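You operate a simulated robot arm through the tools that you are given. There is no shell and no other tool.

You run a simulated two-armed robot. Do the job below in one go: nothing can be reset, and whatever is moved stays where it is left.

## Task
Ease the red pull knob back, unclamp the white panel and put it in the green drawer.
Fine: knob to 0 before a toggle opens; shut the drawer.

Only the result counts: the job must be done as asked and must still hold three seconds after the hand-in. Knocking over, shifting, dropping, spilling or breaking anything else fails it.

## Robot
Two 7-joint arms with two-finger parallel grippers on one trunk, on a base that moves. Base frame: it is fixed to the floor where the robot stands at the start and does not move with it; the origin is under the middle of the robot, x ahead of it, y to its left, z up. Readings come in m, rad, newtons and seconds.
The left shoulder is at the start at [0.163, 0.171, 1.108], the right one opposite. With the tool pointing down near the work surface each hand reaches from about 0.46 to 0.96 m from the robot's upright axis, wherever it stands, measured 20 degrees to its own side. Places, roughly: black toggle [0.6, 0.1, 0.9]; green drawer [0.6, 0.8, 0.7]; inside of the green drawer [0.7, 0.8, 0.7]; orange toggle [0.6, 0.4, 0.9]; red pull knob [0.6, 0.1, 0.9]; stretch frame [0.6, 0.2, 0.9]; white panel (18x13x6 cm) [0.6, 0.3, 0.9]. Payload 4.4 kg a hand.
Tool frame (each hand has its own): the origin (TCP) lies between the finger pads and is the grasp point; the fingertips stand 0.023 m ahead of it; z points along the fingers, y is the line along which they close. Largest opening 0.094 m; finger width 0.038, thickness 0.01; the body of the gripper, 0.054 by 0.096 m, starts 0.039 m behind the TCP.
Orientation is that of the tool frame in the base frame, as a unit quaternion [x, y, z, w]. With the fingers straight down and closing along the base's y, the tool's x points along the base's -x, its y along +y and its z along -z.

## Interface
- The arms move only by the tool play_rows. It takes "left_moves", "right_moves" or both (then of equal length, played together; a hand with none holds still); each is one flat list of numbers, 7 for each row, row after row: the shift along the tool's x, y, z in units of 20 mm (1.0 is 20 mm), then the turn, a rotation vector about the tool's x, y, z in units of 6 degrees (1.0 is 6 degrees), then the closure in counts, from 0 (fully open) to 255 (shut). In form: [dx, dy, dz, rx, ry, rz, claw, dx, dy, dz, rx, ry, rz, claw, ...]. A call has 1 to 20 rows; each row shifts and turns the commanded pose from where the row before left it, along the tool's axes as they then stand. A call with a number of a shift or a turn outside -1 to 1 is refused whole. A row lasts 0.2 s, in which the tool goes at most 0.05 m and 0.15 rad; a call with a longer step from one row to the next is refused whole, and so is a gripper value outside its range. Where a pose cannot be reached the arm comes as near as it can. A force on the tool above 40 N (or 10 N above the force at the start of the call, whichever is more), or a blocked arm, ends the call early, and 0.2 s more pass. Each finger travels about 0.072 m/s and halts on what it meets, pressing with about 43 N; the grip force reading is that of the motor and also rises with nothing between the fingers. The clock runs only during rows and for 0.2 s after the last one: add rows that do not move to give the fingers time. It gives the time, the measured TCP pose, the force on the tool (base axes), the opening and the grip force at its end, in the units of the frame above (readings bear some noise), with the torque about the TCP (base axes, N m) and any sound that the robot's microphone picked up.
- Cameras (640 x 400 px; columns grow to the right, rows downward): "scene" is now at [0.2866, 0.0452, 1.2687]; the picture's right is [0.49, -0.87, 0.00], its down [-0.30, -0.17, -0.94] and it looks along [0.82, 0.46, -0.34] (base axes); focal length 214 px, centre (320, 200). "left" rides on the left gripper at [0.086, -0.016, -0.074] in its tool frame; the picture's right is [0.18, 0.98, 0.00], its down [-0.58, 0.11, -0.81] and it looks along [-0.79, 0.15, 0.59] (tool axes); focal length 243 px, centre (320, 200). "right" rides on the right gripper at [0.086, 0.016, -0.075] in its tool frame; the picture's right is [-0.18, 0.98, 0.00], its down [-0.58, -0.11, -0.81] and it looks along [-0.79, -0.15, 0.59] (tool axes); focal length 243 px, centre (320, 200). There is no depth. A picture from a camera that has moved, and an enlarged one, comes with that camera's place and axes in the base frame and with its lens.
- camera(camera): a new picture of that camera. No time passes.
- slide_trunk(by): moves the trunk up (or, below 0, down) by that many m; the arms and the scene camera ride with it, the base frame stays. It gives what a move gives, with no picture.
- steer(legs): drives the robot by 1 to 6 legs, each [ahead, left, turn to the left] in m, m and rad, along the robot's own axes; the way and the turn of a leg run together, so that a leg with both is an arc; at most 1.5 m and 3.142 rad a leg. The arms and the cameras ride along, it lands a little off, and it stops where it bumps. It gives what a move gives.
- aim_head(pan, tilt): turns the head with the scene camera to pan (to the left, within 1.396 rad either way) and tilt (down, from -0.506 to 1.204), counted from straight ahead of the robot (the tilt from the chest, where the trunk bows). It gives what a move gives.
- zoom(camera, box): a new picture of the part [left, top, right, bottom] of that camera's present view, enlarged. No time passes.
- job_done(): hands the job in; it is judged then, once.

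Places have to be worked out from the pictures, the camera data and where the tool is seen. Open the grippers and draw the arms clear of the work before you hand the job in, unless the task says otherwise.

The tools are called after "Call:" by a JSON object that holds its "op" and its "data". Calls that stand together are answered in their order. play_rows: Moves the arms, as the interface text tells. Its arguments: {"type":"object","properties":{"left_moves":{"type":"array","items":{"type":"number"}},"right_moves":{"type":"array","items":{"type":"number"}}},"required":[]} The other tools are called the same way: slide_trunk (by) moves the trunk up or down; steer (legs) drives the base; aim_head (pan, tilt) turns the head that bears the scene camera; camera (camera) takes a picture; zoom (camera, box) takes an enlarged picture of a part of a camera's view; job_done () hands the job in.

At the start:

```text
clock: 0.0
left_eef_pos: [0.4554, 0.4772, 1.1599]
left_tcp_rot: [0.0, 1.0, 0.0, 0.0]
left_contact_force: [-1.5, -0.4, -0.5]
left_torque: [0.01, 0.0, 0.01]
left_gripper_width: 0.0943
left_finger_force: 0.1
right_eef_pos: [0.459, 0.0183, 1.2246]
right_tcp_rot: [-0.001, 1.0, 0.0, 0.0]
right_contact_force: [0.3, 0.4, -0.1]
right_torque: [0.03, -0.01, -0.02]
right_gripper_width: 0.094
right_finger_force: 0.1
trunk travel left (down, up): [-0.125, 0.263]
robot x, y, heading: [0.0013, 0.0018, -0.001]
head pan, tilt (commanded): [0.513, 0.349]
```

scene: 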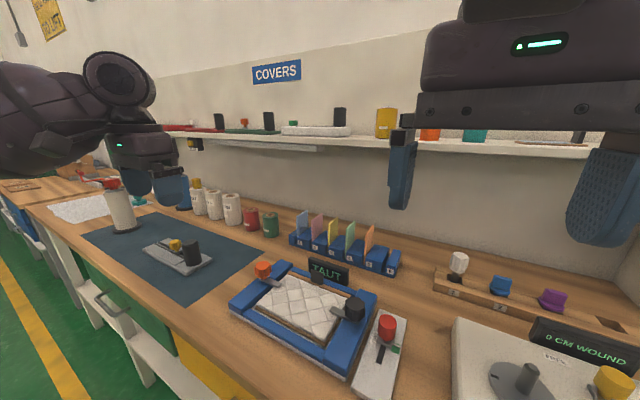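
right: 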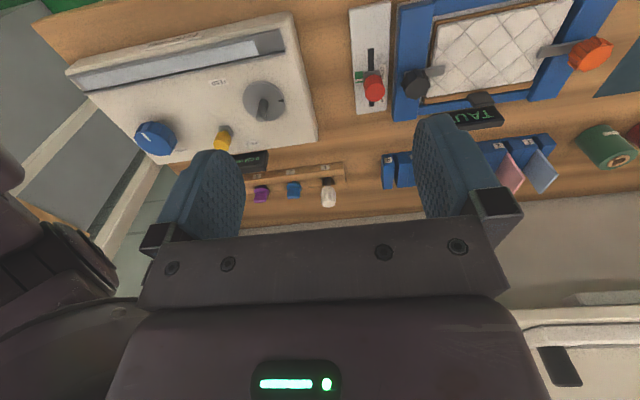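
left: 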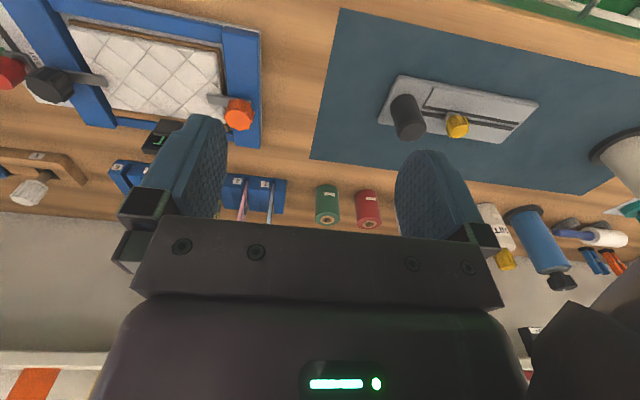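

I start by taking closer looks at the frame, the knob, and the drawer before moving anything.

Call:
{"op": "zoom", "data": {"camera": "scene", "box": [220, 240, 420, 400]}}

Call:
{"op": "zoom", "data": {"camera": "right", "box": [320, 0, 640, 200]}}

Call:
{"op": "zoom", "data": {"camera": "left", "box": [0, 0, 320, 200]}}

Call:
{"op": "zoom", "data": {"camera": "scene", "box": [0, 150, 240, 400]}}

```text
2.50 times, centred on (320, 320) of scene
camera zoom: at [0.2866, 0.0452, 1.2687], right [0.49, -0.87, 0.0], down [-0.3, -0.17, -0.94], along [0.82, 0.46, -0.34], focal length 536 px, centre (320, -100)
```

zoom: 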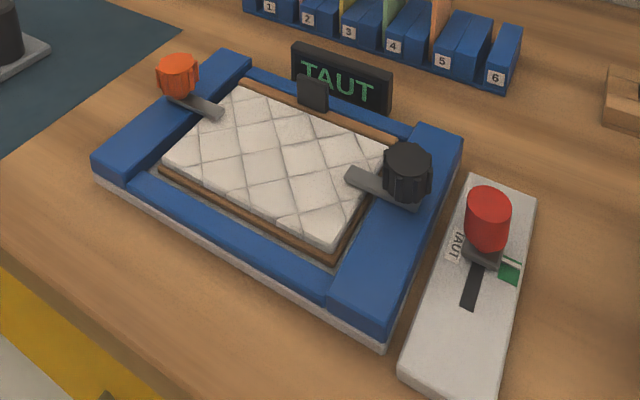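

```text
2.00 times, centred on (480, 100) of right
camera zoom: at [0.3726, 0.0336, 1.2985], right [0.18, 0.98, 0.0], down [0.58, -0.11, 0.81], along [0.79, -0.15, -0.59], focal length 485 px, centre (0, 400)
```

zoom: 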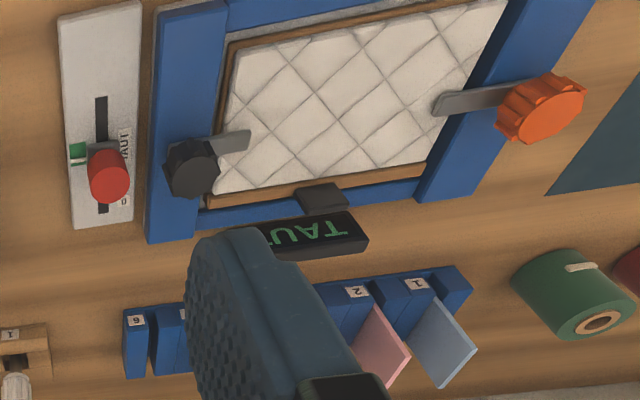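

```text
2.00 times, centred on (160, 100) of left
camera zoom: at [0.3693, 0.4605, 1.2336], right [-0.18, 0.98, 0.0], down [0.58, 0.11, 0.81], along [0.79, 0.15, -0.59], focal length 485 px, centre (640, 400)
```

zoom: 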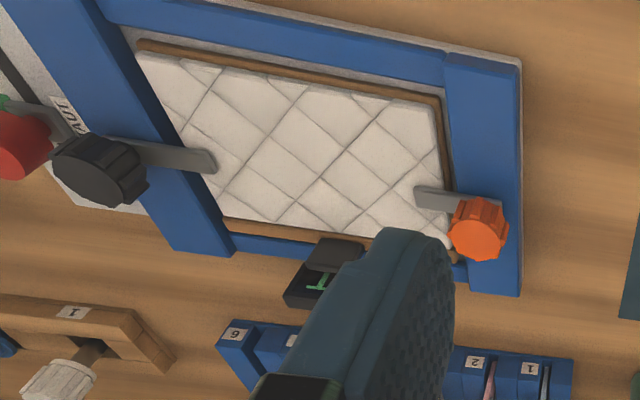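

```text
1.60 times, centred on (120, 275) of scene
camera zoom: at [0.2866, 0.0452, 1.2687], right [0.49, -0.87, 0.0], down [-0.3, -0.17, -0.94], along [0.82, 0.46, -0.34], focal length 343 px, centre (640, 80)
```

zoom: 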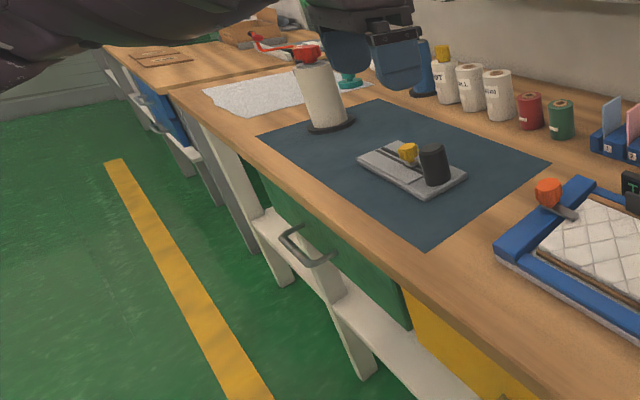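

The knob plate shows marks "TAUT" and "0", and the panel sits in a blue frame with black and orange toggles. I'll aim the head lower for a closer look at the frame and knob plate.

Call:
{"op": "aim_head", "data": {"pan": 0.4, "tilt": 0.85}}

Call:
{"op": "camera", "data": {"camera": "scene"}}

Call:
{"op": "zoom", "data": {"camera": "scene", "box": [220, 100, 420, 225]}}

```text
clock: 0.9
left_eef_pos: [0.4548, 0.4765, 1.1598]
left_tcp_rot: [0.0, 1.0, 0.001, 0.0]
left_contact_force: [1.1, 0.1, -0.8]
left_torque: [-0.01, -0.02, 0.02]
left_gripper_width: 0.0939
left_finger_force: 0.1
right_eef_pos: [0.4586, 0.0172, 1.2246]
right_tcp_rot: [0.0, 1.0, 0.0, 0.0]
right_contact_force: [1.3, 0.6, -0.1]
right_torque: [0.02, -0.01, 0.0]
right_gripper_width: 0.0942
right_finger_force: 0.1
trunk travel left (down, up): [-0.125, 0.263]
robot x, y, heading: [0.0005, -0.0007, -0.006]
head pan, tilt (commanded): [0.4, 0.85]
```

```text
taken
camera scene: at [0.2776, 0.0299, 1.225], right [0.39, -0.92, 0.0], down [-0.69, -0.29, -0.66], along [0.61, 0.26, -0.75], focal length 214 px, centre (320, 200)
```

scene: 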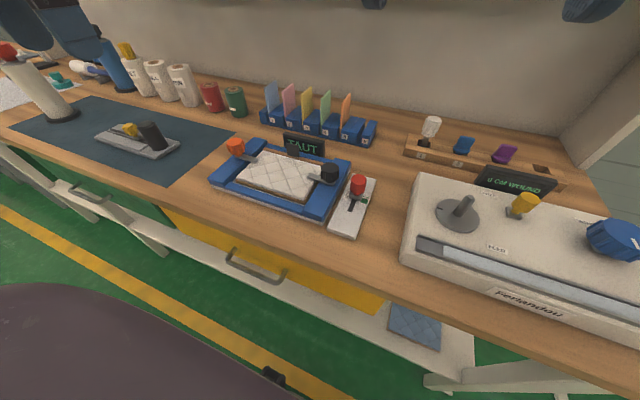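

```text
3.20 times, centred on (320, 162) of scene
camera zoom: at [0.2776, 0.0299, 1.225], right [0.39, -0.92, 0.0], down [-0.69, -0.29, -0.66], along [0.61, 0.26, -0.75], focal length 686 px, centre (320, 320)
```

zoom: 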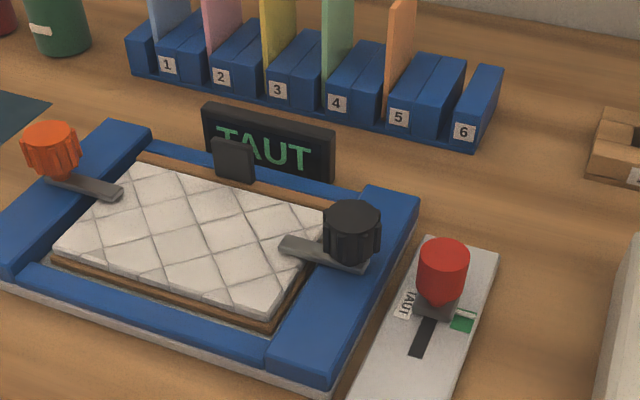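

From triangulating several views: red knob ≈ (0.584, 0.079, 0.93), black toggle ≈ (0.597, 0.144, 0.93), orange toggle ≈ (0.599, 0.384, 0.925), dark tab on the panel ≈ (0.658, 0.263, 0.91). I move both hands closer, still well above everything, to look with the wrist cameras.

Call:
{"op": "play_rows", "data": {"left_moves": [-0.125, -0.785, 0.3, 0, 0, 0, 0, -0.125, -0.785, 0.3, 0, 0, 0, 0, -0.125, -0.785, 0.3, 0, 0, 0, 0, -0.125, -0.785, 0.3, 0, 0, 0, 0, -0.125, -0.785, 0.3, 0, 0, 0, 0, -0.125, -0.785, 0.3, 0, 0, 0, 0, -0.125, -0.785, 0.3, 0, 0, 0, 0, -0.125, -0.785, 0.3, 0, 0, 0, 0, -0.125, -0.785, 0.3, 0, 0, 0, 0, -0.125, -0.785, 0.3, 0, 0, 0, 0], "right_moves": [-0.205, 0.31, 0.673, 0, 0, 0, 0, -0.205, 0.31, 0.673, 0, 0, 0, 0, -0.205, 0.31, 0.673, 0, 0, 0, 0, -0.205, 0.31, 0.673, 0, 0, 0, 0, -0.205, 0.31, 0.673, 0, 0, 0, 0, -0.205, 0.31, 0.673, 0, 0, 0, 0, -0.205, 0.31, 0.673, 0, 0, 0, 0, -0.205, 0.31, 0.673, 0, 0, 0, 0, -0.205, 0.31, 0.673, 0, 0, 0, 0, -0.205, 0.31, 0.673, 0, 0, 0, 0]}}

Call:
{"op": "camera", "data": {"camera": "right"}}

Call:
{"op": "camera", "data": {"camera": "left"}}

Call:
{"op": "zoom", "data": {"camera": "right", "box": [200, 0, 420, 140]}}

Call:
{"op": "zoom", "data": {"camera": "left", "box": [180, 0, 480, 190]}}

```text
clock: 3.1
left_eef_pos: [0.4798, 0.3208, 1.1002]
left_tcp_rot: [0.0, 1.0, 0.0, -0.001]
left_contact_force: [-0.9, -0.3, -0.5]
left_torque: [0.02, -0.03, 0.01]
left_gripper_width: 0.0941
left_finger_force: 0.1
right_eef_pos: [0.5001, 0.079, 1.0876]
right_tcp_rot: [0.0, 1.0, 0.0, 0.0]
right_contact_force: [-1.1, 0.0, -0.1]
right_torque: [-0.01, 0.01, -0.03]
right_gripper_width: 0.0943
right_finger_force: 0.1
trunk travel left (down, up): [-0.125, 0.263]
robot x, y, heading: [0.0021, -0.0025, 0.005]
head pan, tilt (commanded): [0.4, 0.85]
```

```text
taken
camera right: at [0.4132, 0.0963, 1.1621], right [0.18, 0.98, 0.0], down [0.58, -0.11, 0.81], along [0.79, -0.15, -0.59], focal length 243 px, centre (320, 200)
```

right: 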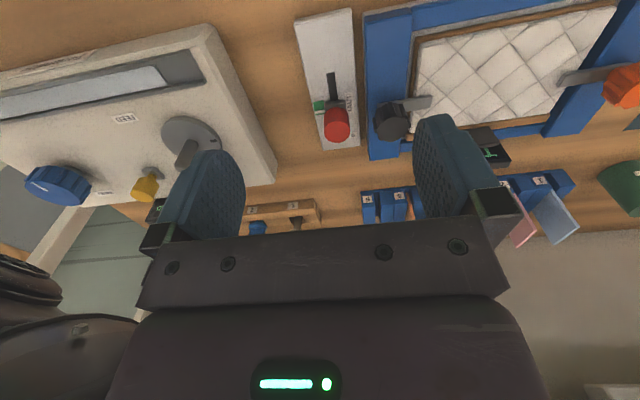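

```text
taken
camera left: at [0.3939, 0.3041, 1.174], right [-0.18, 0.98, 0.0], down [0.58, 0.11, 0.81], along [0.79, 0.15, -0.59], focal length 243 px, centre (320, 200)
```

left: 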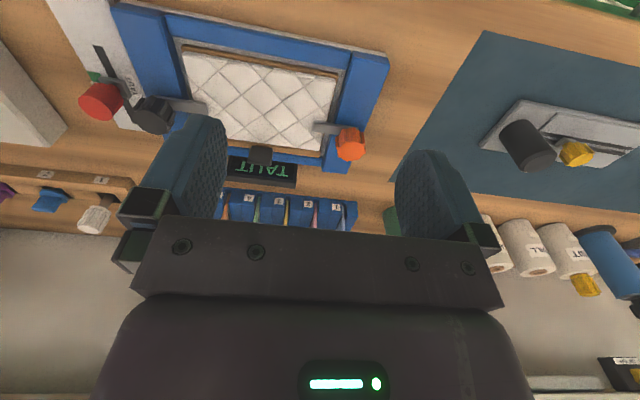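

```text
2.86 times, centred on (310, 70) of right
camera zoom: at [0.4132, 0.0963, 1.1621], right [0.18, 0.98, 0.0], down [0.58, -0.11, 0.81], along [0.79, -0.15, -0.59], focal length 693 px, centre (349, 571)
```

zoom: 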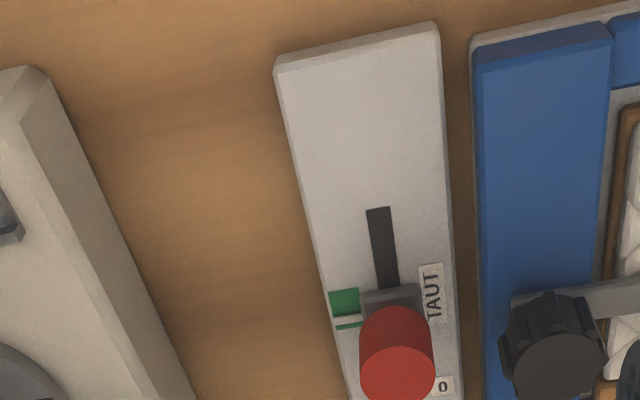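

```text
2.11 times, centred on (330, 95) of left
camera zoom: at [0.3939, 0.3041, 1.174], right [-0.18, 0.98, 0.0], down [0.58, 0.11, 0.81], along [0.79, 0.15, -0.59], focal length 511 px, centre (299, 421)
```

zoom: 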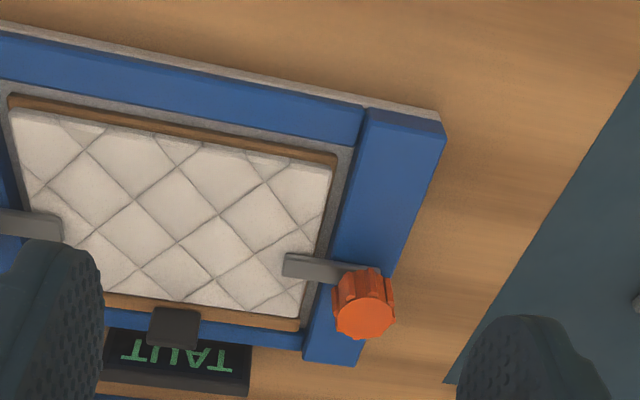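

The right wrist view shows the "0" mark about 5 cm farther from the robot (+x, x≈0.64) than the knob at the green TAUT mark (x≈0.594, y≈0.082, top z≈0.93). To stay clear of the black toggle I'll turn the right gripper 90° so the fingers close along x, staying high.

Call:
{"op": "play_rows", "data": {"right_moves": [0, 0, 0, 0, 0, -1, 0, 0, 0, 0, 0, 0, -1, 0, 0, 0, 0, 0, 0, -1, 0, 0, 0, 0, 0, 0, -1, 0, 0, 0, 0, 0, 0, -1, 0, 0, 0, 0, 0, 0, -1, 0, 0, 0, 0, 0, 0, -1, 0, 0, 0, 0, 0, 0, -1, 0, 0, 0, 0, 0, 0, -1, 0, 0, 0, 0, 0, 0, -1, 0, 0, 0, 0, 0, 0, -1, 0, 0, 0, 0, 0, 0, -1, 0, 0, 0, 0, 0, 0, -1, 0, 0, 0, 0, 0, 0, -1, 0, 0, 0, 0, 0, 0, -1, 0]}}

Call:
{"op": "camera", "data": {"camera": "right"}}

Call:
{"op": "camera", "data": {"camera": "scene"}}

```text
clock: 6.3
left_eef_pos: [0.479, 0.3216, 1.0989]
left_tcp_rot: [0.0, 1.0, 0.001, 0.0]
left_contact_force: [0.3, -0.5, 0.3]
left_torque: [0.0, 0.02, -0.02]
left_gripper_width: 0.0939
left_finger_force: 0.1
right_eef_pos: [0.4993, 0.0791, 1.0893]
right_tcp_rot: [0.708, -0.707, 0.0, -0.001]
right_contact_force: [0.3, 0.7, 0.1]
right_torque: [0.02, -0.01, 0.05]
right_gripper_width: 0.0942
right_finger_force: 0.0
trunk travel left (down, up): [-0.125, 0.263]
robot x, y, heading: [0.0001, -0.0005, -0.001]
head pan, tilt (commanded): [0.4, 0.85]
```

```text
taken
camera right: at [0.4839, -0.0071, 1.1629], right [-0.98, 0.18, 0.0], down [0.11, 0.58, 0.81], along [0.15, 0.79, -0.59], focal length 243 px, centre (320, 200)
```

right: 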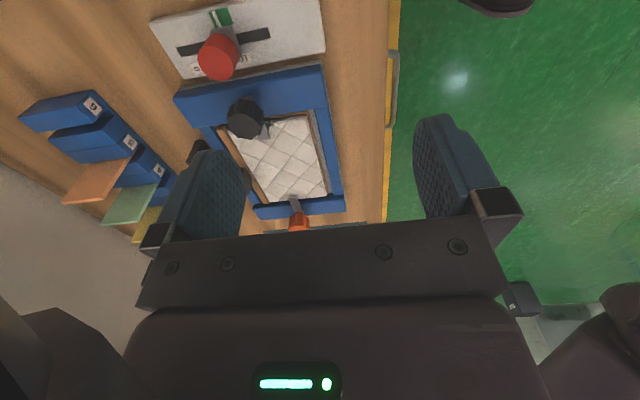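

```text
taken
camera scene: at [0.2775, 0.0298, 1.2249], right [0.39, -0.92, 0.0], down [-0.69, -0.29, -0.66], along [0.61, 0.26, -0.75], focal length 214 px, centre (320, 200)
```

scene: 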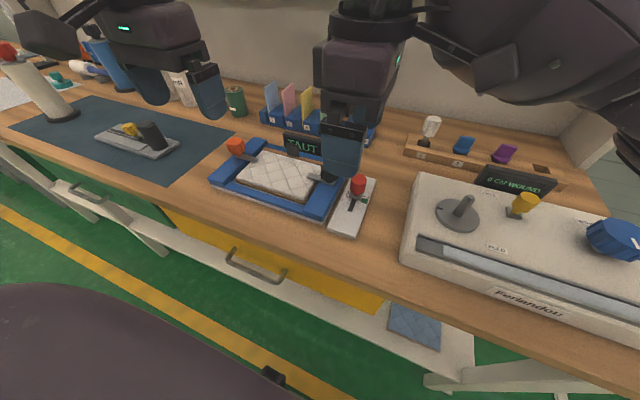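

The rotation worked. I zoom the right camera on the knob for the plate markings and position.

Call:
{"op": "zoom", "data": {"camera": "right", "box": [140, 0, 340, 125]}}

```text
3.20 times, centred on (240, 62) of right
camera zoom: at [0.4839, -0.0071, 1.1629], right [-0.98, 0.18, 0.0], down [0.11, 0.58, 0.81], along [0.15, 0.79, -0.59], focal length 776 px, centre (576, 640)
```

zoom: 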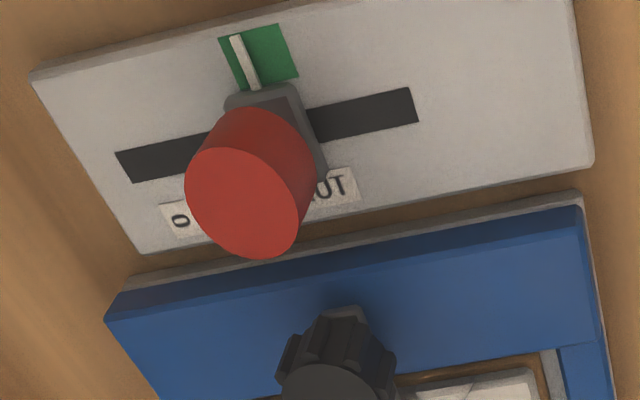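

Knob centre ≈ (0.596, 0.078), top z≈0.932; "0" mark at x≈0.643, slot end at 0.652. Before descending I check how close the machine's lever on the right is to where the wrist camera will be.

Call:
{"op": "zoom", "data": {"camera": "scene", "box": [320, 120, 560, 270]}}

Call:
{"op": "zoom", "data": {"camera": "left", "box": [0, 0, 240, 150]}}

```text
2.67 times, centred on (440, 195) of scene
camera zoom: at [0.2775, 0.0298, 1.2249], right [0.39, -0.92, 0.0], down [-0.69, -0.29, -0.66], along [0.61, 0.26, -0.75], focal length 572 px, centre (0, 213)
```

zoom: 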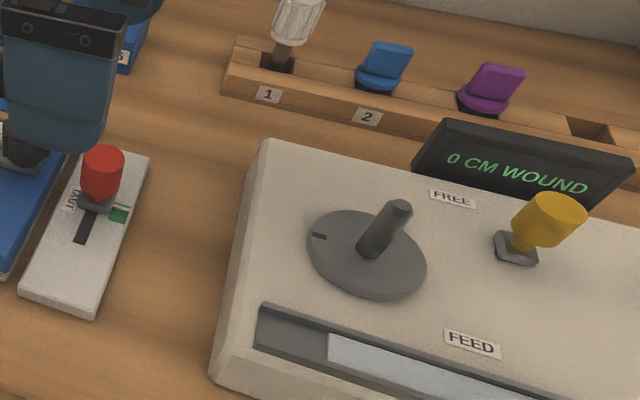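

```text
2.67 times, centred on (120, 75) of left
camera zoom: at [0.3937, 0.3046, 1.1743], right [-0.18, 0.98, 0.0], down [0.58, 0.11, 0.81], along [0.79, 0.15, -0.59], focal length 647 px, centre (853, 533)
```

zoom: 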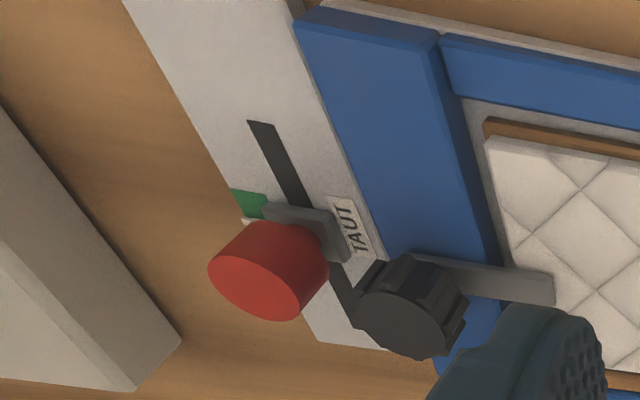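

The crank peg is near y≈-0.09 and the machine edge near y≈-0.03, so there's room. I move over the knob and descend to just above it.

Call:
{"op": "play_rows", "data": {"right_moves": [0, -0.967, 0, 0, 0, 0, 0, 0, -0.967, 0, 0, 0, 0, 0, 0, -0.967, 0, 0, 0, 0, 0, 0, -0.967, 0, 0, 0, 0, 0, 0, -0.967, 0, 0, 0, 0, 0, 0, 0, 0.9, 0, 0, 0, 0, 0, 0, 0.9, 0, 0, 0, 0, 0, 0, 0.9, 0, 0, 0, 0, 0, 0, 0.9, 0, 0, 0, 0, 0, 0, 0.9, 0, 0, 0, 0]}}

Call:
{"op": "camera", "data": {"camera": "right"}}

Call:
{"op": "camera", "data": {"camera": "scene"}}

```text
clock: 8.5
left_eef_pos: [0.4789, 0.3206, 1.1001]
left_tcp_rot: [0.0, 1.0, 0.001, 0.0]
left_contact_force: [-0.2, 0.5, 0.7]
left_torque: [-0.02, 0.01, 0.0]
left_gripper_width: 0.0941
left_finger_force: 0.2
right_eef_pos: [0.5559, 0.0761, 1.0256]
right_tcp_rot: [-0.707, 0.707, 0.0, 0.0]
right_contact_force: [-0.7, -0.5, 0.7]
right_torque: [0.05, 0.0, 0.04]
right_gripper_width: 0.0944
right_finger_force: 0.1
right hand out of reach, approached as far as the arm can: row 4, 5, 8, 9
trunk travel left (down, up): [-0.125, 0.263]
robot x, y, heading: [0.0053, 0.0025, -0.002]
head pan, tilt (commanded): [0.4, 0.85]
```

```text
taken
camera right: at [0.5398, -0.0098, 1.0999], right [-0.98, 0.18, 0.0], down [0.11, 0.58, 0.81], along [0.15, 0.79, -0.59], focal length 243 px, centre (320, 200)
```

right: 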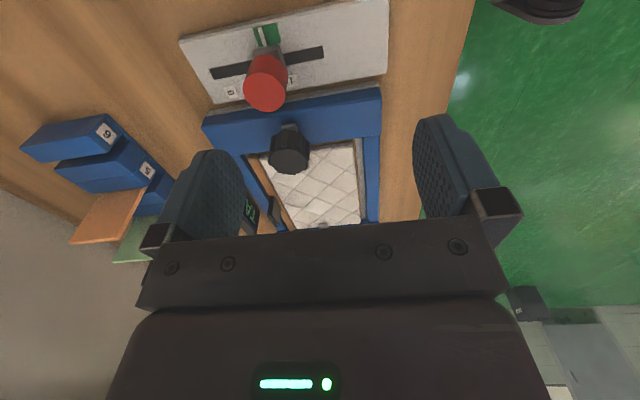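

```text
taken
camera scene: at [0.2778, 0.0298, 1.2248], right [0.39, -0.92, 0.0], down [-0.69, -0.29, -0.66], along [0.61, 0.26, -0.75], focal length 214 px, centre (320, 200)
```

scene: 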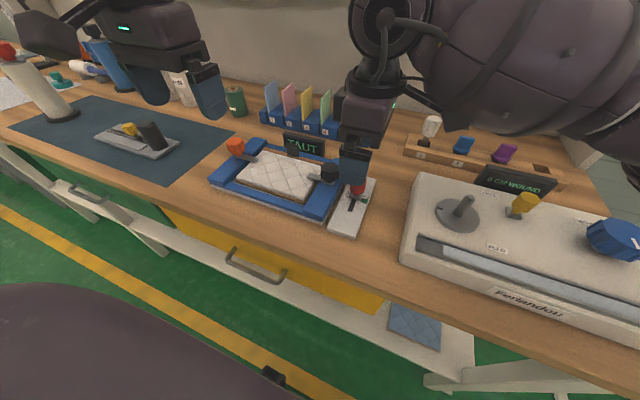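

The right arm can't reach this far across the centreline with that wrist turn. I'll raise the hand back up, then drive the base to the left so the knob lies on the right arm's own side.

Call:
{"op": "play_rows", "data": {"right_moves": [0, 0, -0.9, 0, 0, 0, 0, 0, 0.5, -0.9, 0, 0, 0, 0, 0, 0.5, -0.9, 0, 0, 0, 0, 0, 0.5, -0.9, 0, 0, 0, 0, 0, 0.5, -0.9, 0, 0, 0, 0, 0, 0, -0.9, 0, 0, 0, 0]}}

```text
clock: 9.9
left_eef_pos: [0.4792, 0.3206, 1.1003]
left_tcp_rot: [0.001, 1.0, 0.0, 0.0]
left_contact_force: [0.2, 0.4, 0.1]
left_torque: [-0.02, -0.01, -0.01]
left_gripper_width: 0.094
left_finger_force: 0.1
right_eef_pos: [0.5169, 0.0747, 1.1359]
right_tcp_rot: [0.707, -0.707, 0.0, -0.001]
right_contact_force: [0.1, -0.4, 0.5]
right_torque: [0.0, -0.01, 0.01]
right_gripper_width: 0.0938
right_finger_force: 0.1
trunk travel left (down, up): [-0.125, 0.263]
robot x, y, heading: [-0.002, -0.001, 0.003]
head pan, tilt (commanded): [0.4, 0.85]
```

Hands are at z≥1.10, clear of the table items. Driving 0.25 m to the left.

Call:
{"op": "steer", "data": {"legs": [[0, 0.25, 0]]}}

Call:
{"op": "camera", "data": {"camera": "scene"}}

Call:
{"op": "camera", "data": {"camera": "right"}}

```text
clock: 12.8
left_eef_pos: [0.4812, 0.573, 1.1004]
left_tcp_rot: [0.002, 1.0, 0.0, 0.0]
left_contact_force: [-0.1, -0.4, -1.0]
left_torque: [-0.04, 0.01, 0.03]
left_gripper_width: 0.0938
left_finger_force: 0.0
right_eef_pos: [0.5177, 0.3255, 1.1358]
right_tcp_rot: [-0.706, 0.709, 0.0, 0.0]
right_contact_force: [0.7, -0.4, 0.3]
right_torque: [0.02, 0.0, 0.02]
right_gripper_width: 0.0938
right_finger_force: 0.1
trunk travel left (down, up): [-0.125, 0.263]
robot x, y, heading: [0.0019, 0.2539, -0.001]
head pan, tilt (commanded): [0.4, 0.85]
```

```text
taken
camera scene: at [0.2781, 0.2825, 1.2249], right [0.39, -0.92, 0.0], down [-0.69, -0.29, -0.66], along [0.61, 0.25, -0.75], focal length 214 px, centre (320, 200)
```

scene: 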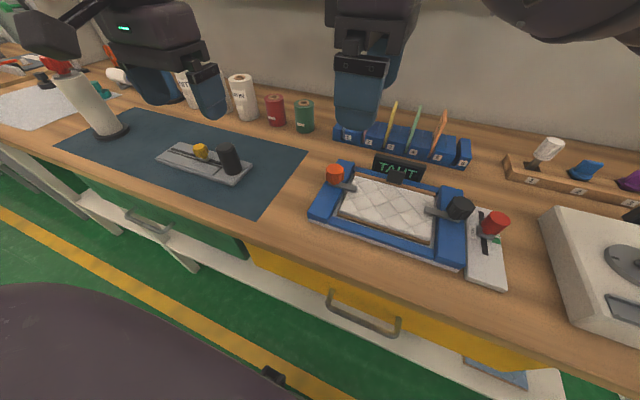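

```text
taken
camera right: at [0.5018, 0.2404, 1.2093], right [-0.98, 0.19, 0.0], down [0.11, 0.58, 0.81], along [0.15, 0.79, -0.59], focal length 243 px, centre (320, 200)
```

right: 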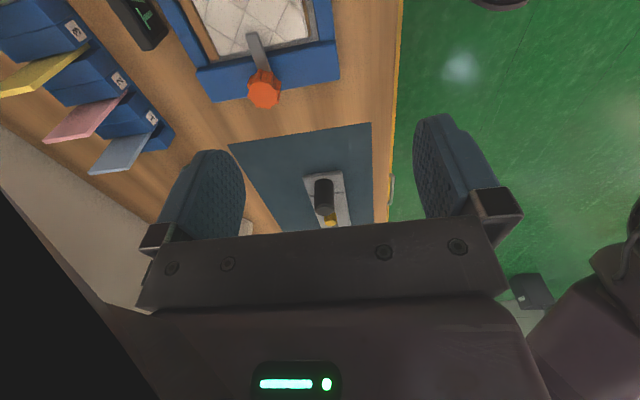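

Now the right hand moves back over the knob at safe height, then I check again.

Call:
{"op": "play_rows", "data": {"right_moves": [0.952, -0.3, 0, 0, 0, 0, 0, 0.952, -0.3, 0, 0, 0, 0, 0, 0.952, -0.3, 0, 0, 0, 0, 0, 0.952, -0.3, 0, 0, 0, 0, 0, 0.952, -0.3, 0, 0, 0, 0, 0, 0.952, -0.3, 0, 0, 0, 0, 0, 0.952, -0.3, 0, 0, 0, 0, 0, 0.952, -0.3, 0, 0, 0, 0, 0, 0.952, -0.3, 0, 0, 0, 0, 0, 0.952, -0.3, 0, 0, 0, 0, 0, 0.952, -0.3, 0, 0, 0, 0, 0, 0.952, -0.3, 0, 0, 0, 0, 0, 0.952, -0.3, 0, 0, 0, 0, 0, 0, 0, 0.8, 0, 0, 0, 0, 0, 0, 0.8, 0, 0, 0, 0, 0, 0, 0.8, 0, 0, 0, 0, 0, 0, 0.8, 0, 0, 0, 0]}}

Call:
{"op": "camera", "data": {"camera": "right"}}

Call:
{"op": "camera", "data": {"camera": "scene"}}

```text
clock: 16.4
left_eef_pos: [0.4822, 0.5728, 1.0994]
left_tcp_rot: [0.001, 1.0, 0.0, 0.0]
left_contact_force: [-0.7, 0.2, 0.6]
left_torque: [0.02, 0.0, -0.01]
left_gripper_width: 0.0943
left_finger_force: 0.0
right_eef_pos: [0.5005, 0.1262, 1.0658]
right_tcp_rot: [-0.704, 0.71, 0.001, -0.001]
right_contact_force: [0.0, 0.6, -0.7]
right_torque: [0.01, 0.0, -0.02]
right_gripper_width: 0.0943
right_finger_force: 0.1
right hand out of reach, approached as far as the arm can: row 6, 7, 8, 9, 10, 11, 12, 13
trunk travel left (down, up): [-0.125, 0.263]
robot x, y, heading: [0.0004, 0.252, -0.005]
head pan, tilt (commanded): [0.4, 0.85]
```

```text
taken
camera right: at [0.4834, 0.0403, 1.1397], right [-0.98, 0.19, 0.0], down [0.11, 0.58, 0.81], along [0.15, 0.79, -0.59], focal length 243 px, centre (320, 200)
```

right: 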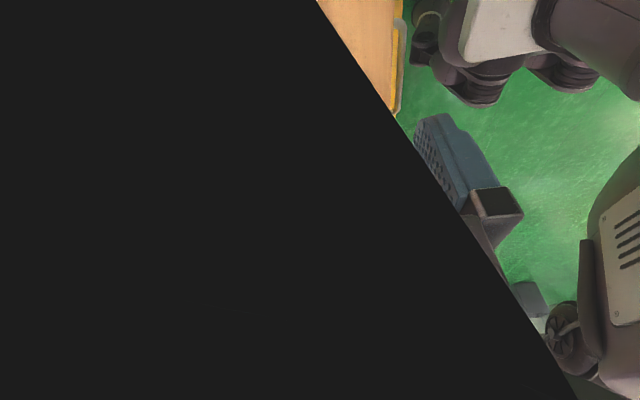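

```text
taken
camera scene: at [0.2784, 0.2821, 1.2249], right [0.39, -0.92, 0.0], down [-0.69, -0.29, -0.66], along [0.61, 0.25, -0.75], focal length 214 px, centre (320, 200)
```

scene: 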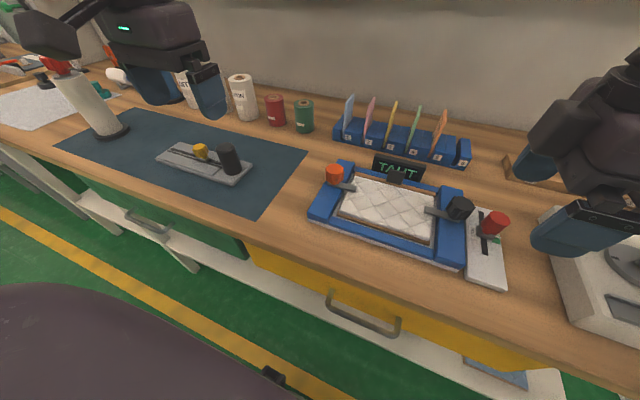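

With the wrist turned this way the right arm runs into its limit (and its own link covers the camera). I'll turn the wrist the other way (clockwise seen from above), where there should be more range.

Call:
{"op": "play_rows", "data": {"right_moves": [0, 0, -0.5, 0, 0, 1, 0, 0, 0, -0.5, 0, 0, 1, 0, 0, 0, 0, 0, 0, 1, 0, 0, 0, 0, 0, 0, 1, 0, 0, 0, 0, 0, 0, 1, 0, 0, 0, 0, 0, 0, 1, 0, 0, 0, 0, 0, 0, 1, 0, 0, 0, 0, 0, 0, 1, 0, 0, 0, 0, 0, 0, 1, 0, 0, 0, 0, 0, 0, 1, 0, 0, 0, 0, 0, 0, 1, 0, 0, 0, 0, 0, 0, 1, 0, 0, 0, 0, 0, 0, 1, 0, 0, 0, 0, 0, 0, 1, 0, 0, 0, 0, 0, 0, 1, 0]}}

Call:
{"op": "play_rows", "data": {"right_moves": [0, 0, 0, 0, 0, 1, 0, 0, 0, 0, 0, 0, 1, 0, 0, 0, 0, 0, 0, 1, 0, 0, 0, 0, 0, 0, 1, 0, 0, 0, 0, 0, 0, 1, 0, 0, 0, 0, 0, 0, 1, 0, 0, 0, 0, 0, 0, 1, 0, 0, 0, 0, 0, 0, 1, 0, 0, 0, 0, 0, 0, 1, 0, 0, 0, 0, 0, 0, 1, 0, 0, 0, 0, 0, 0, 1, 0, 0, 0, 0, 0, 0, 1, 0, 0, 0, 0, 0, 0, 1, 0, 0, 0, 0, 0, 0, 1, 0, 0, 0, 0, 0, 0, 1, 0]}}

Call:
{"op": "camera", "data": {"camera": "right"}}

```text
clock: 19.6
left_eef_pos: [0.4812, 0.5732, 1.0987]
left_tcp_rot: [0.001, 1.0, 0.0, 0.001]
left_contact_force: [-0.3, -0.7, -0.7]
left_torque: [0.0, -0.02, 0.01]
left_gripper_width: 0.0939
left_finger_force: 0.1
right_eef_pos: [0.5007, 0.1252, 1.088]
right_tcp_rot: [0.003, 1.0, 0.0, 0.0]
right_contact_force: [0.2, 0.0, 0.4]
right_torque: [0.01, -0.01, -0.01]
right_gripper_width: 0.0939
right_finger_force: 0.1
trunk travel left (down, up): [-0.125, 0.263]
robot x, y, heading: [0.0036, 0.255, -0.004]
head pan, tilt (commanded): [0.4, 0.85]
```

```text
clock: 22.8
left_eef_pos: [0.4808, 0.5734, 1.1]
left_tcp_rot: [0.002, 1.0, 0.0, 0.0]
left_contact_force: [0.0, 0.5, -0.6]
left_torque: [-0.01, -0.01, 0.01]
left_gripper_width: 0.0939
left_finger_force: 0.0
right_eef_pos: [0.5008, 0.1251, 1.0875]
right_tcp_rot: [0.709, 0.705, 0.0, 0.0]
right_contact_force: [0.3, -0.4, 0.1]
right_torque: [-0.01, 0.02, -0.01]
right_gripper_width: 0.0941
right_finger_force: 0.2
trunk travel left (down, up): [-0.125, 0.263]
robot x, y, heading: [-0.001, 0.2546, -0.005]
head pan, tilt (commanded): [0.4, 0.85]
```

```text
taken
camera right: at [0.5179, 0.2124, 1.1614], right [0.98, -0.19, 0.0], down [-0.11, -0.58, 0.81], along [-0.15, -0.79, -0.59], focal length 243 px, centre (320, 200)
```

right: 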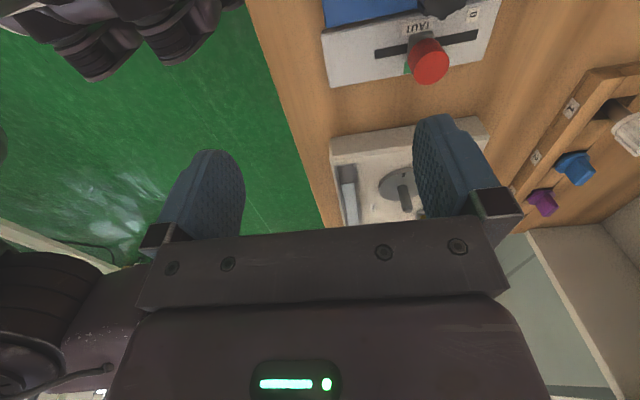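

That wrist turn is fully reachable. Now moving over the knob (0.596, 0.078) and down to z≈1.0.

Call:
{"op": "play_rows", "data": {"right_moves": [-0.472, 0.952, 0, 0, 0, 0, 0, -0.472, 0.952, 0, 0, 0, 0, 0, -0.472, 0.952, 0, 0, 0, 0, 0, -0.472, 0.952, 0, 0, 0, 0, 0, -0.472, 0.952, 0, 0, 0, 0, 0, 0, 0, 0.88, 0, 0, 0, 0, 0, 0, 0.88, 0, 0, 0, 0, 0, 0, 0.88, 0, 0, 0, 0, 0, 0, 0.88, 0, 0, 0, 0]}}

Call:
{"op": "camera", "data": {"camera": "right"}}

Call:
{"op": "zoom", "data": {"camera": "scene", "box": [380, 140, 600, 300]}}

```text
clock: 24.8
left_eef_pos: [0.4806, 0.5731, 1.1007]
left_tcp_rot: [0.002, 1.0, 0.0, 0.0]
left_contact_force: [0.0, 0.3, -0.1]
left_torque: [-0.02, 0.01, -0.01]
left_gripper_width: 0.0938
left_finger_force: 0.1
right_eef_pos: [0.5969, 0.0786, 1.0169]
right_tcp_rot: [0.709, 0.706, 0.0, -0.001]
right_contact_force: [0.2, 0.0, 0.0]
right_torque: [0.04, -0.02, 0.06]
right_gripper_width: 0.0939
right_finger_force: 0.0
trunk travel left (down, up): [-0.125, 0.263]
robot x, y, heading: [0.0023, 0.2538, -0.004]
head pan, tilt (commanded): [0.4, 0.85]
```

```text
taken
camera right: at [0.6124, 0.1655, 1.0903], right [0.98, -0.19, 0.0], down [-0.11, -0.58, 0.81], along [-0.15, -0.79, -0.59], focal length 243 px, centre (320, 200)
```

right: 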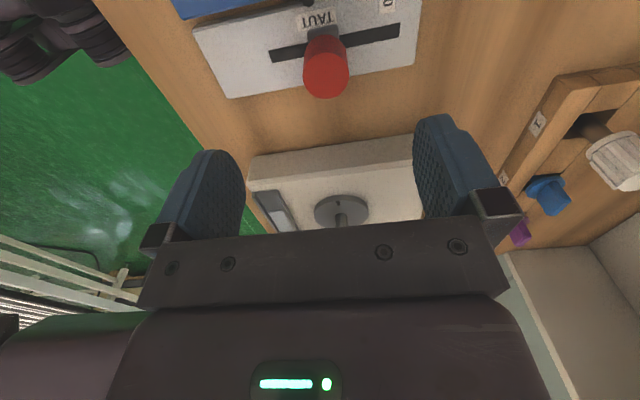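

```text
2.50 times, centred on (490, 220) of scene
camera zoom: at [0.2783, 0.2822, 1.2249], right [0.39, -0.92, 0.0], down [-0.69, -0.29, -0.66], along [0.61, 0.25, -0.75], focal length 536 px, centre (-105, 150)
```

zoom: 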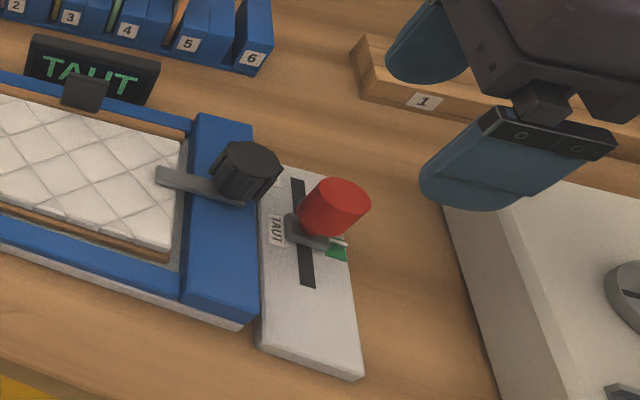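

The gripper is centred over the knob with clearance to both sides. I descend so the fingertips reach z≈0.902, straddling the knob along x.

Call:
{"op": "play_rows", "data": {"right_moves": [0, 0, 0.92, 0, 0, 0, 0, 0, 0, 0.92, 0, 0, 0, 0, 0, 0, 0.92, 0, 0, 0, 0, 0, 0, 0.92, 0, 0, 0, 0, 0, 0, 0.92, 0, 0, 0, 0]}}

Call:
{"op": "camera", "data": {"camera": "right"}}

Call:
{"op": "zoom", "data": {"camera": "scene", "box": [380, 140, 600, 300]}}

```text
clock: 26.0
left_eef_pos: [0.4814, 0.5742, 1.099]
left_tcp_rot: [0.001, 1.0, 0.0, 0.0]
left_contact_force: [0.1, -0.5, -0.2]
left_torque: [0.07, -0.02, 0.03]
left_gripper_width: 0.0941
left_finger_force: 0.0
right_eef_pos: [0.5968, 0.0776, 0.9244]
right_tcp_rot: [0.709, 0.706, -0.001, -0.001]
right_contact_force: [0.9, -0.6, -0.5]
right_torque: [-0.02, 0.03, 0.02]
right_gripper_width: 0.0939
right_finger_force: 0.1
trunk travel left (down, up): [-0.125, 0.263]
robot x, y, heading: [0.0002, 0.2525, -0.003]
head pan, tilt (commanded): [0.4, 0.85]
```

```text
taken
camera right: at [0.6132, 0.1636, 0.9984], right [0.98, -0.19, 0.0], down [-0.11, -0.58, 0.81], along [-0.15, -0.79, -0.59], focal length 243 px, centre (320, 200)
```

right: 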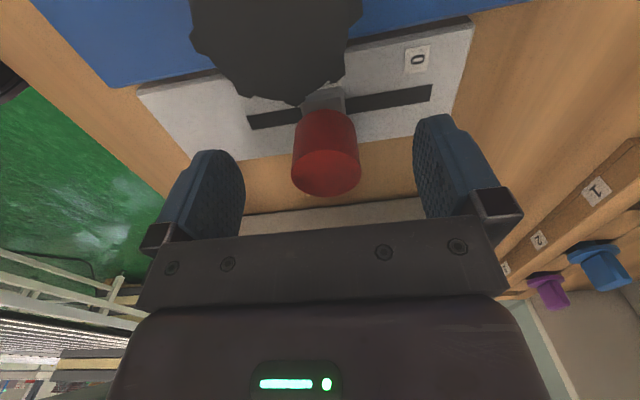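

```text
2.50 times, centred on (490, 220) of scene
camera zoom: at [0.2784, 0.2822, 1.2248], right [0.39, -0.92, 0.0], down [-0.69, -0.29, -0.66], along [0.61, 0.25, -0.75], focal length 536 px, centre (-105, 150)
```

zoom: 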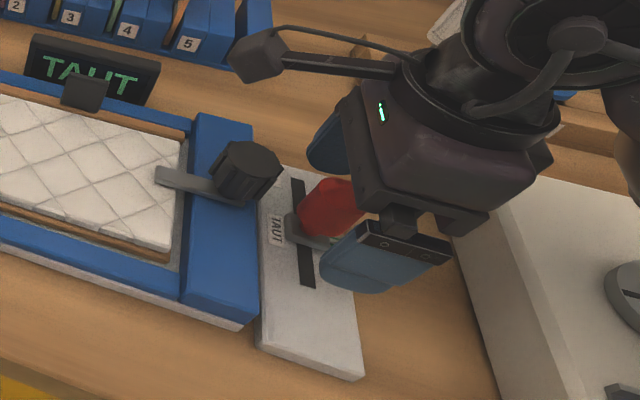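

The knob sits between the fingers, but about 7 mm more to +y than the hand's centre. I shift a little and close the fingers on it.

Call:
{"op": "play_rows", "data": {"right_moves": [0.35, 0.12, 0, 0, 0, 0, 0, 0, 0, 0, 0, 0, 0, 120, 0, 0, 0, 0, 0, 0, 255, 0, 0, 0, 0, 0, 0, 255, 0, 0, 0, 0, 0, 0, 255, 0, 0, 0, 0, 0, 0, 255]}}

Call:
{"op": "camera", "data": {"camera": "right"}}

Call:
{"op": "zoom", "data": {"camera": "scene", "box": [360, 120, 580, 280]}}

```text
clock: 27.4
left_eef_pos: [0.4813, 0.5729, 1.0997]
left_tcp_rot: [0.002, 1.0, 0.0, 0.001]
left_contact_force: [-0.7, -0.5, -0.8]
left_torque: [0.03, 0.0, 0.0]
left_gripper_width: 0.0941
left_finger_force: 0.0
right_eef_pos: [0.5979, 0.0843, 0.9238]
right_tcp_rot: [0.708, 0.706, 0.0, 0.0]
right_contact_force: [1.7, 1.3, -0.4]
right_torque: [-0.14, 0.32, 0.02]
right_gripper_width: 0.0312
right_finger_force: 44.8
trunk travel left (down, up): [-0.125, 0.263]
robot x, y, heading: [0.0035, 0.2506, 0.002]
head pan, tilt (commanded): [0.4, 0.85]
```

```text
taken
camera right: at [0.6152, 0.1715, 0.9987], right [0.98, -0.19, 0.0], down [-0.11, -0.58, 0.81], along [-0.15, -0.79, -0.59], focal length 243 px, centre (320, 200)
```

right: 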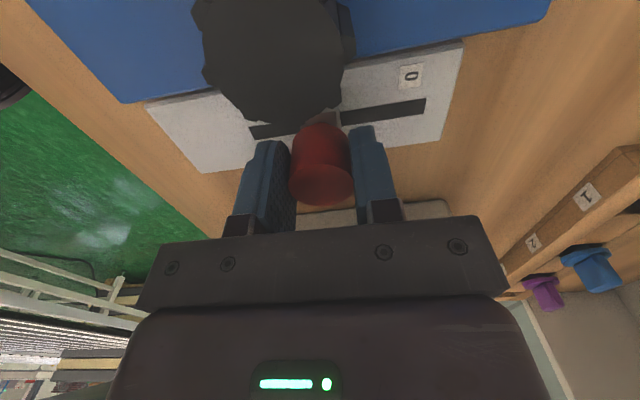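

```text
2.50 times, centred on (470, 200) of scene
camera zoom: at [0.2781, 0.2823, 1.2249], right [0.39, -0.92, 0.0], down [-0.69, -0.29, -0.66], along [0.61, 0.25, -0.75], focal length 536 px, centre (-55, 200)
```

zoom: 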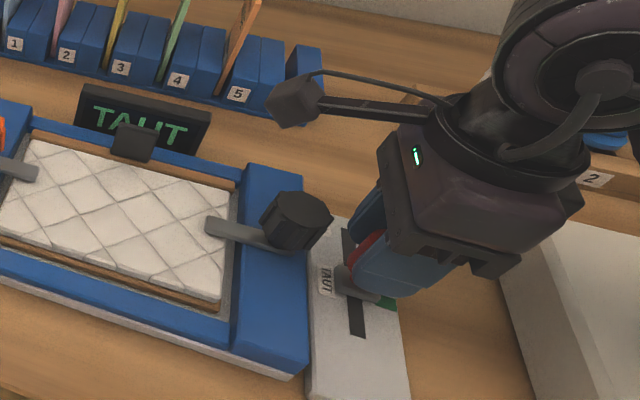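

The knob is held (opening 0.0312). I ease it slowly away from the robot toward 0, 2 mm per row, watching the display.

Call:
{"op": "play_rows", "data": {"right_moves": [0, 0.1, 0, 0, 0, 0, 255, 0, 0.1, 0, 0, 0, 0, 255, 0, 0.1, 0, 0, 0, 0, 255, 0, 0.1, 0, 0, 0, 0, 255, 0, 0.1, 0, 0, 0, 0, 255, 0, 0.1, 0, 0, 0, 0, 255, 0, 0.1, 0, 0, 0, 0, 255, 0, 0.1, 0, 0, 0, 0, 255]}}

Call:
{"op": "camera", "data": {"camera": "right"}}

Call:
{"op": "zoom", "data": {"camera": "scene", "box": [360, 120, 580, 280]}}

```text
clock: 29.2
left_eef_pos: [0.4806, 0.5733, 1.0991]
left_tcp_rot: [0.002, 1.0, 0.0, 0.0]
left_contact_force: [0.0, -0.1, 0.3]
left_torque: [0.01, 0.0, 0.01]
left_gripper_width: 0.094
left_finger_force: 0.0
right_eef_pos: [0.6148, 0.0832, 0.924]
right_tcp_rot: [0.708, 0.706, 0.0, 0.0]
right_contact_force: [-0.1, -1.4, 5.3]
right_torque: [0.03, 0.53, 0.02]
right_gripper_width: 0.0313
right_finger_force: 44.5
trunk travel left (down, up): [-0.125, 0.263]
robot x, y, heading: [0.0032, 0.2539, -0.002]
head pan, tilt (commanded): [0.4, 0.85]
```

```text
taken
camera right: at [0.6312, 0.1715, 0.9986], right [0.98, -0.19, 0.0], down [-0.11, -0.58, 0.81], along [-0.15, -0.79, -0.59], focal length 243 px, centre (320, 200)
```

right: 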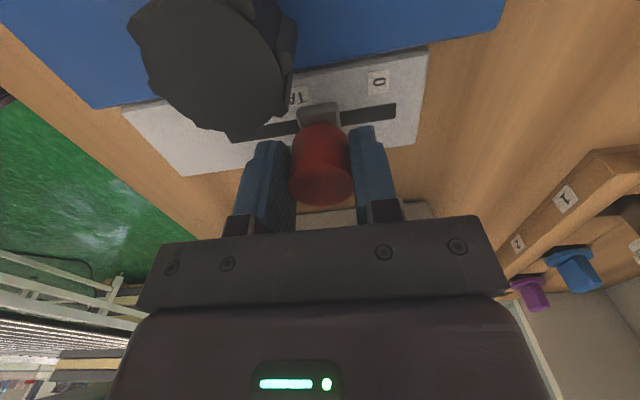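

```text
2.50 times, centred on (470, 200) of scene
camera zoom: at [0.2777, 0.2823, 1.2251], right [0.39, -0.92, 0.0], down [-0.69, -0.29, -0.66], along [0.61, 0.25, -0.75], focal length 536 px, centre (-55, 200)
```

zoom: 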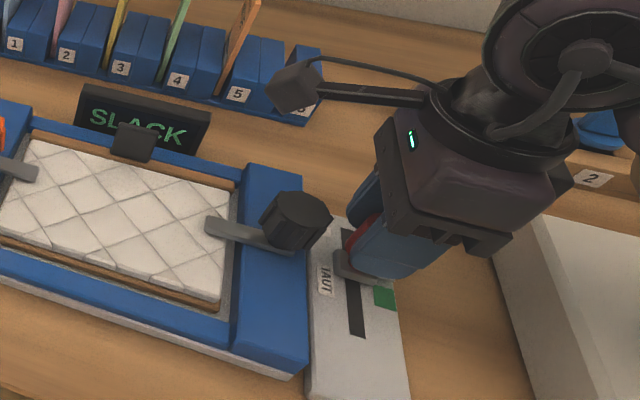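

The display changed to SLACK and the knob moved ~16 mm with almost no force. I continue slowly toward the 0 mark.

Call:
{"op": "play_rows", "data": {"right_moves": [0, 0.1, 0, 0, 0, 0, 255, 0, 0.1, 0, 0, 0, 0, 255, 0, 0.1, 0, 0, 0, 0, 255, 0, 0.1, 0, 0, 0, 0, 255, 0, 0.1, 0, 0, 0, 0, 255, 0, 0.1, 0, 0, 0, 0, 255, 0, 0.1, 0, 0, 0, 0, 255, 0, 0.1, 0, 0, 0, 0, 255, 0, 0.1, 0, 0, 0, 0, 255, 0, 0.1, 0, 0, 0, 0, 255]}}

Call:
{"op": "camera", "data": {"camera": "right"}}

Call:
{"op": "zoom", "data": {"camera": "scene", "box": [360, 120, 580, 280]}}

```text
clock: 31.4
left_eef_pos: [0.4807, 0.5724, 1.099]
left_tcp_rot: [0.002, 1.0, 0.0, -0.001]
left_contact_force: [-0.6, 0.3, 0.4]
left_torque: [-0.04, -0.01, 0.03]
left_gripper_width: 0.0941
left_finger_force: 0.1
right_eef_pos: [0.6327, 0.0846, 0.9249]
right_tcp_rot: [0.709, 0.706, 0.0, 0.0]
right_contact_force: [-1.0, -3.4, -3.7]
right_torque: [-0.31, -0.4, -0.02]
right_gripper_width: 0.0311
right_finger_force: 45.2
trunk travel left (down, up): [-0.125, 0.263]
robot x, y, heading: [0.0051, 0.2527, -0.007]
head pan, tilt (commanded): [0.4, 0.85]
```

```text
taken
camera right: at [0.6509, 0.1715, 0.9986], right [0.98, -0.19, 0.0], down [-0.11, -0.58, 0.81], along [-0.15, -0.79, -0.59], focal length 243 px, centre (320, 200)
```

right: 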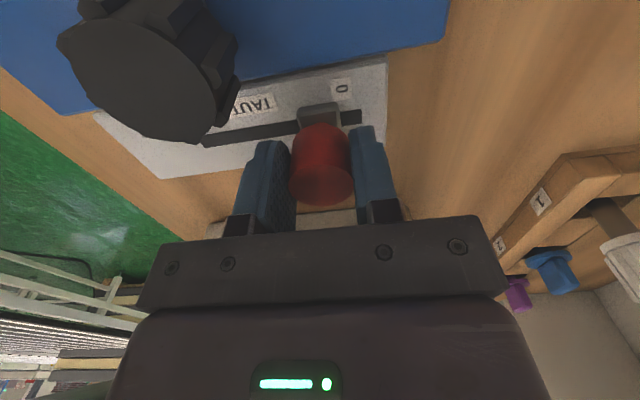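

```text
2.50 times, centred on (470, 200) of scene
camera zoom: at [0.2783, 0.2819, 1.2249], right [0.39, -0.92, 0.0], down [-0.69, -0.29, -0.66], along [0.61, 0.25, -0.75], focal length 536 px, centre (-55, 200)
```

zoom: 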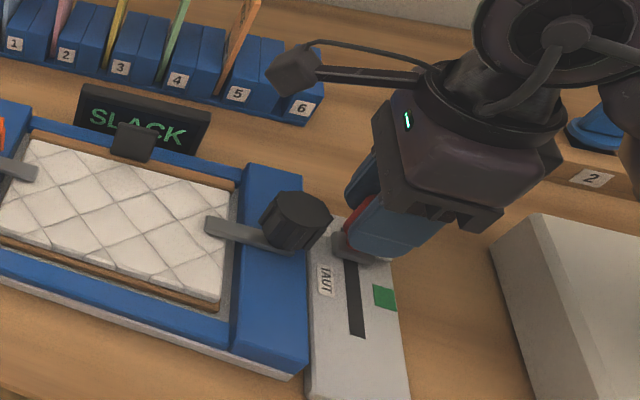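

About 1 cm is left to the "0" mark. I continue at 1 mm per row until it aligns or meets the stop.

Call:
{"op": "play_rows", "data": {"right_moves": [0, 0.06, 0, 0, 0, 0, 255, 0, 0.06, 0, 0, 0, 0, 255, 0, 0.06, 0, 0, 0, 0, 255, 0, 0.06, 0, 0, 0, 0, 255, 0, 0.06, 0, 0, 0, 0, 255, 0, 0.06, 0, 0, 0, 0, 255, 0, 0.06, 0, 0, 0, 0, 255, 0, 0.06, 0, 0, 0, 0, 255]}}

Call:
{"op": "camera", "data": {"camera": "right"}}

Call:
{"op": "zoom", "data": {"camera": "scene", "box": [360, 120, 580, 280]}}

```text
clock: 33.2
left_eef_pos: [0.4795, 0.5727, 1.1001]
left_tcp_rot: [0.002, 1.0, 0.001, 0.0]
left_contact_force: [0.8, 0.8, 0.9]
left_torque: [0.02, 0.02, 0.04]
left_gripper_width: 0.0942
left_finger_force: 0.1
right_eef_pos: [0.6429, 0.0842, 0.9248]
right_tcp_rot: [0.708, 0.706, 0.001, 0.0]
right_contact_force: [1.1, -0.6, -0.2]
right_torque: [-0.24, 0.48, -0.14]
right_gripper_width: 0.031
right_finger_force: 45.1
trunk travel left (down, up): [-0.125, 0.263]
robot x, y, heading: [0.0037, 0.2507, -0.001]
head pan, tilt (commanded): [0.4, 0.85]
```

```text
taken
camera right: at [0.6592, 0.1715, 0.9987], right [0.98, -0.19, 0.0], down [-0.11, -0.58, 0.81], along [-0.15, -0.79, -0.59], focal length 243 px, centre (320, 200)
```

right: 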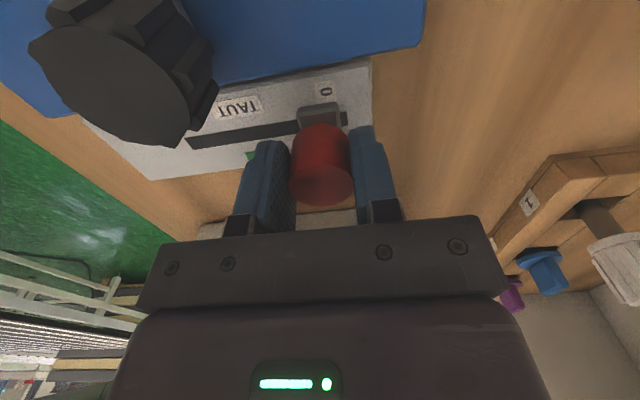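

```text
2.50 times, centred on (470, 200) of scene
camera zoom: at [0.2782, 0.2824, 1.2249], right [0.39, -0.92, 0.0], down [-0.69, -0.29, -0.66], along [0.61, 0.25, -0.75], focal length 536 px, centre (-55, 200)
```

zoom: 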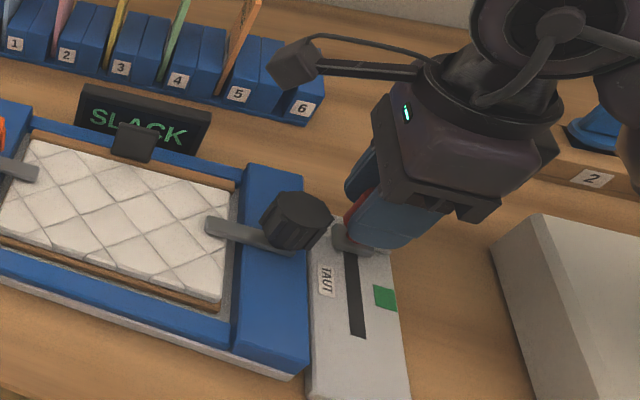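

Nearly aligned, perhaps 4 mm short, and no stop felt yet. A few more small steps.

Call:
{"op": "play_rows", "data": {"right_moves": [0, 0.05, 0, 0, 0, 0, 255, 0, 0.05, 0, 0, 0, 0, 255, 0, 0.05, 0, 0, 0, 0, 255, 0, 0.05, 0, 0, 0, 0, 255]}}

Call:
{"op": "zoom", "data": {"camera": "right", "box": [180, 50, 420, 220]}}

```text
clock: 34.2
left_eef_pos: [0.4798, 0.5724, 1.0994]
left_tcp_rot: [0.002, 1.0, 0.0, 0.0]
left_contact_force: [0.6, -0.3, -0.4]
left_torque: [0.0, -0.03, 0.01]
left_gripper_width: 0.094
left_finger_force: 0.0
right_eef_pos: [0.6483, 0.084, 0.9245]
right_tcp_rot: [0.708, 0.706, 0.0, 0.0]
right_contact_force: [-2.5, 0.2, -2.7]
right_torque: [0.23, -0.27, 0.13]
right_gripper_width: 0.0312
right_finger_force: 45.6
trunk travel left (down, up): [-0.125, 0.263]
robot x, y, heading: [-0.0021, 0.2527, -0.006]
head pan, tilt (commanded): [0.4, 0.85]
```

```text
2.35 times, centred on (300, 135) of right
camera zoom: at [0.6644, 0.1715, 0.9987], right [0.98, -0.19, 0.0], down [-0.11, -0.58, 0.81], along [-0.15, -0.79, -0.59], focal length 571 px, centre (367, 353)
```

zoom: 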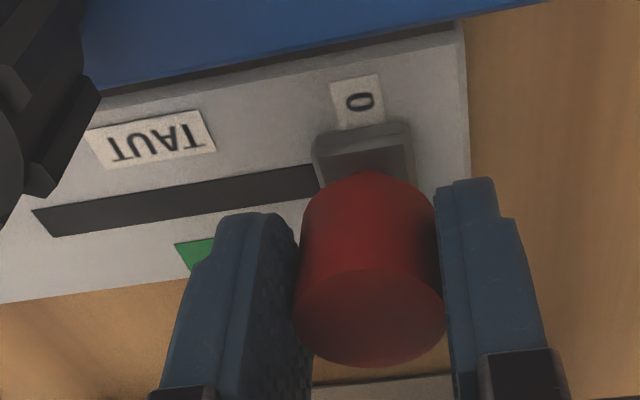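

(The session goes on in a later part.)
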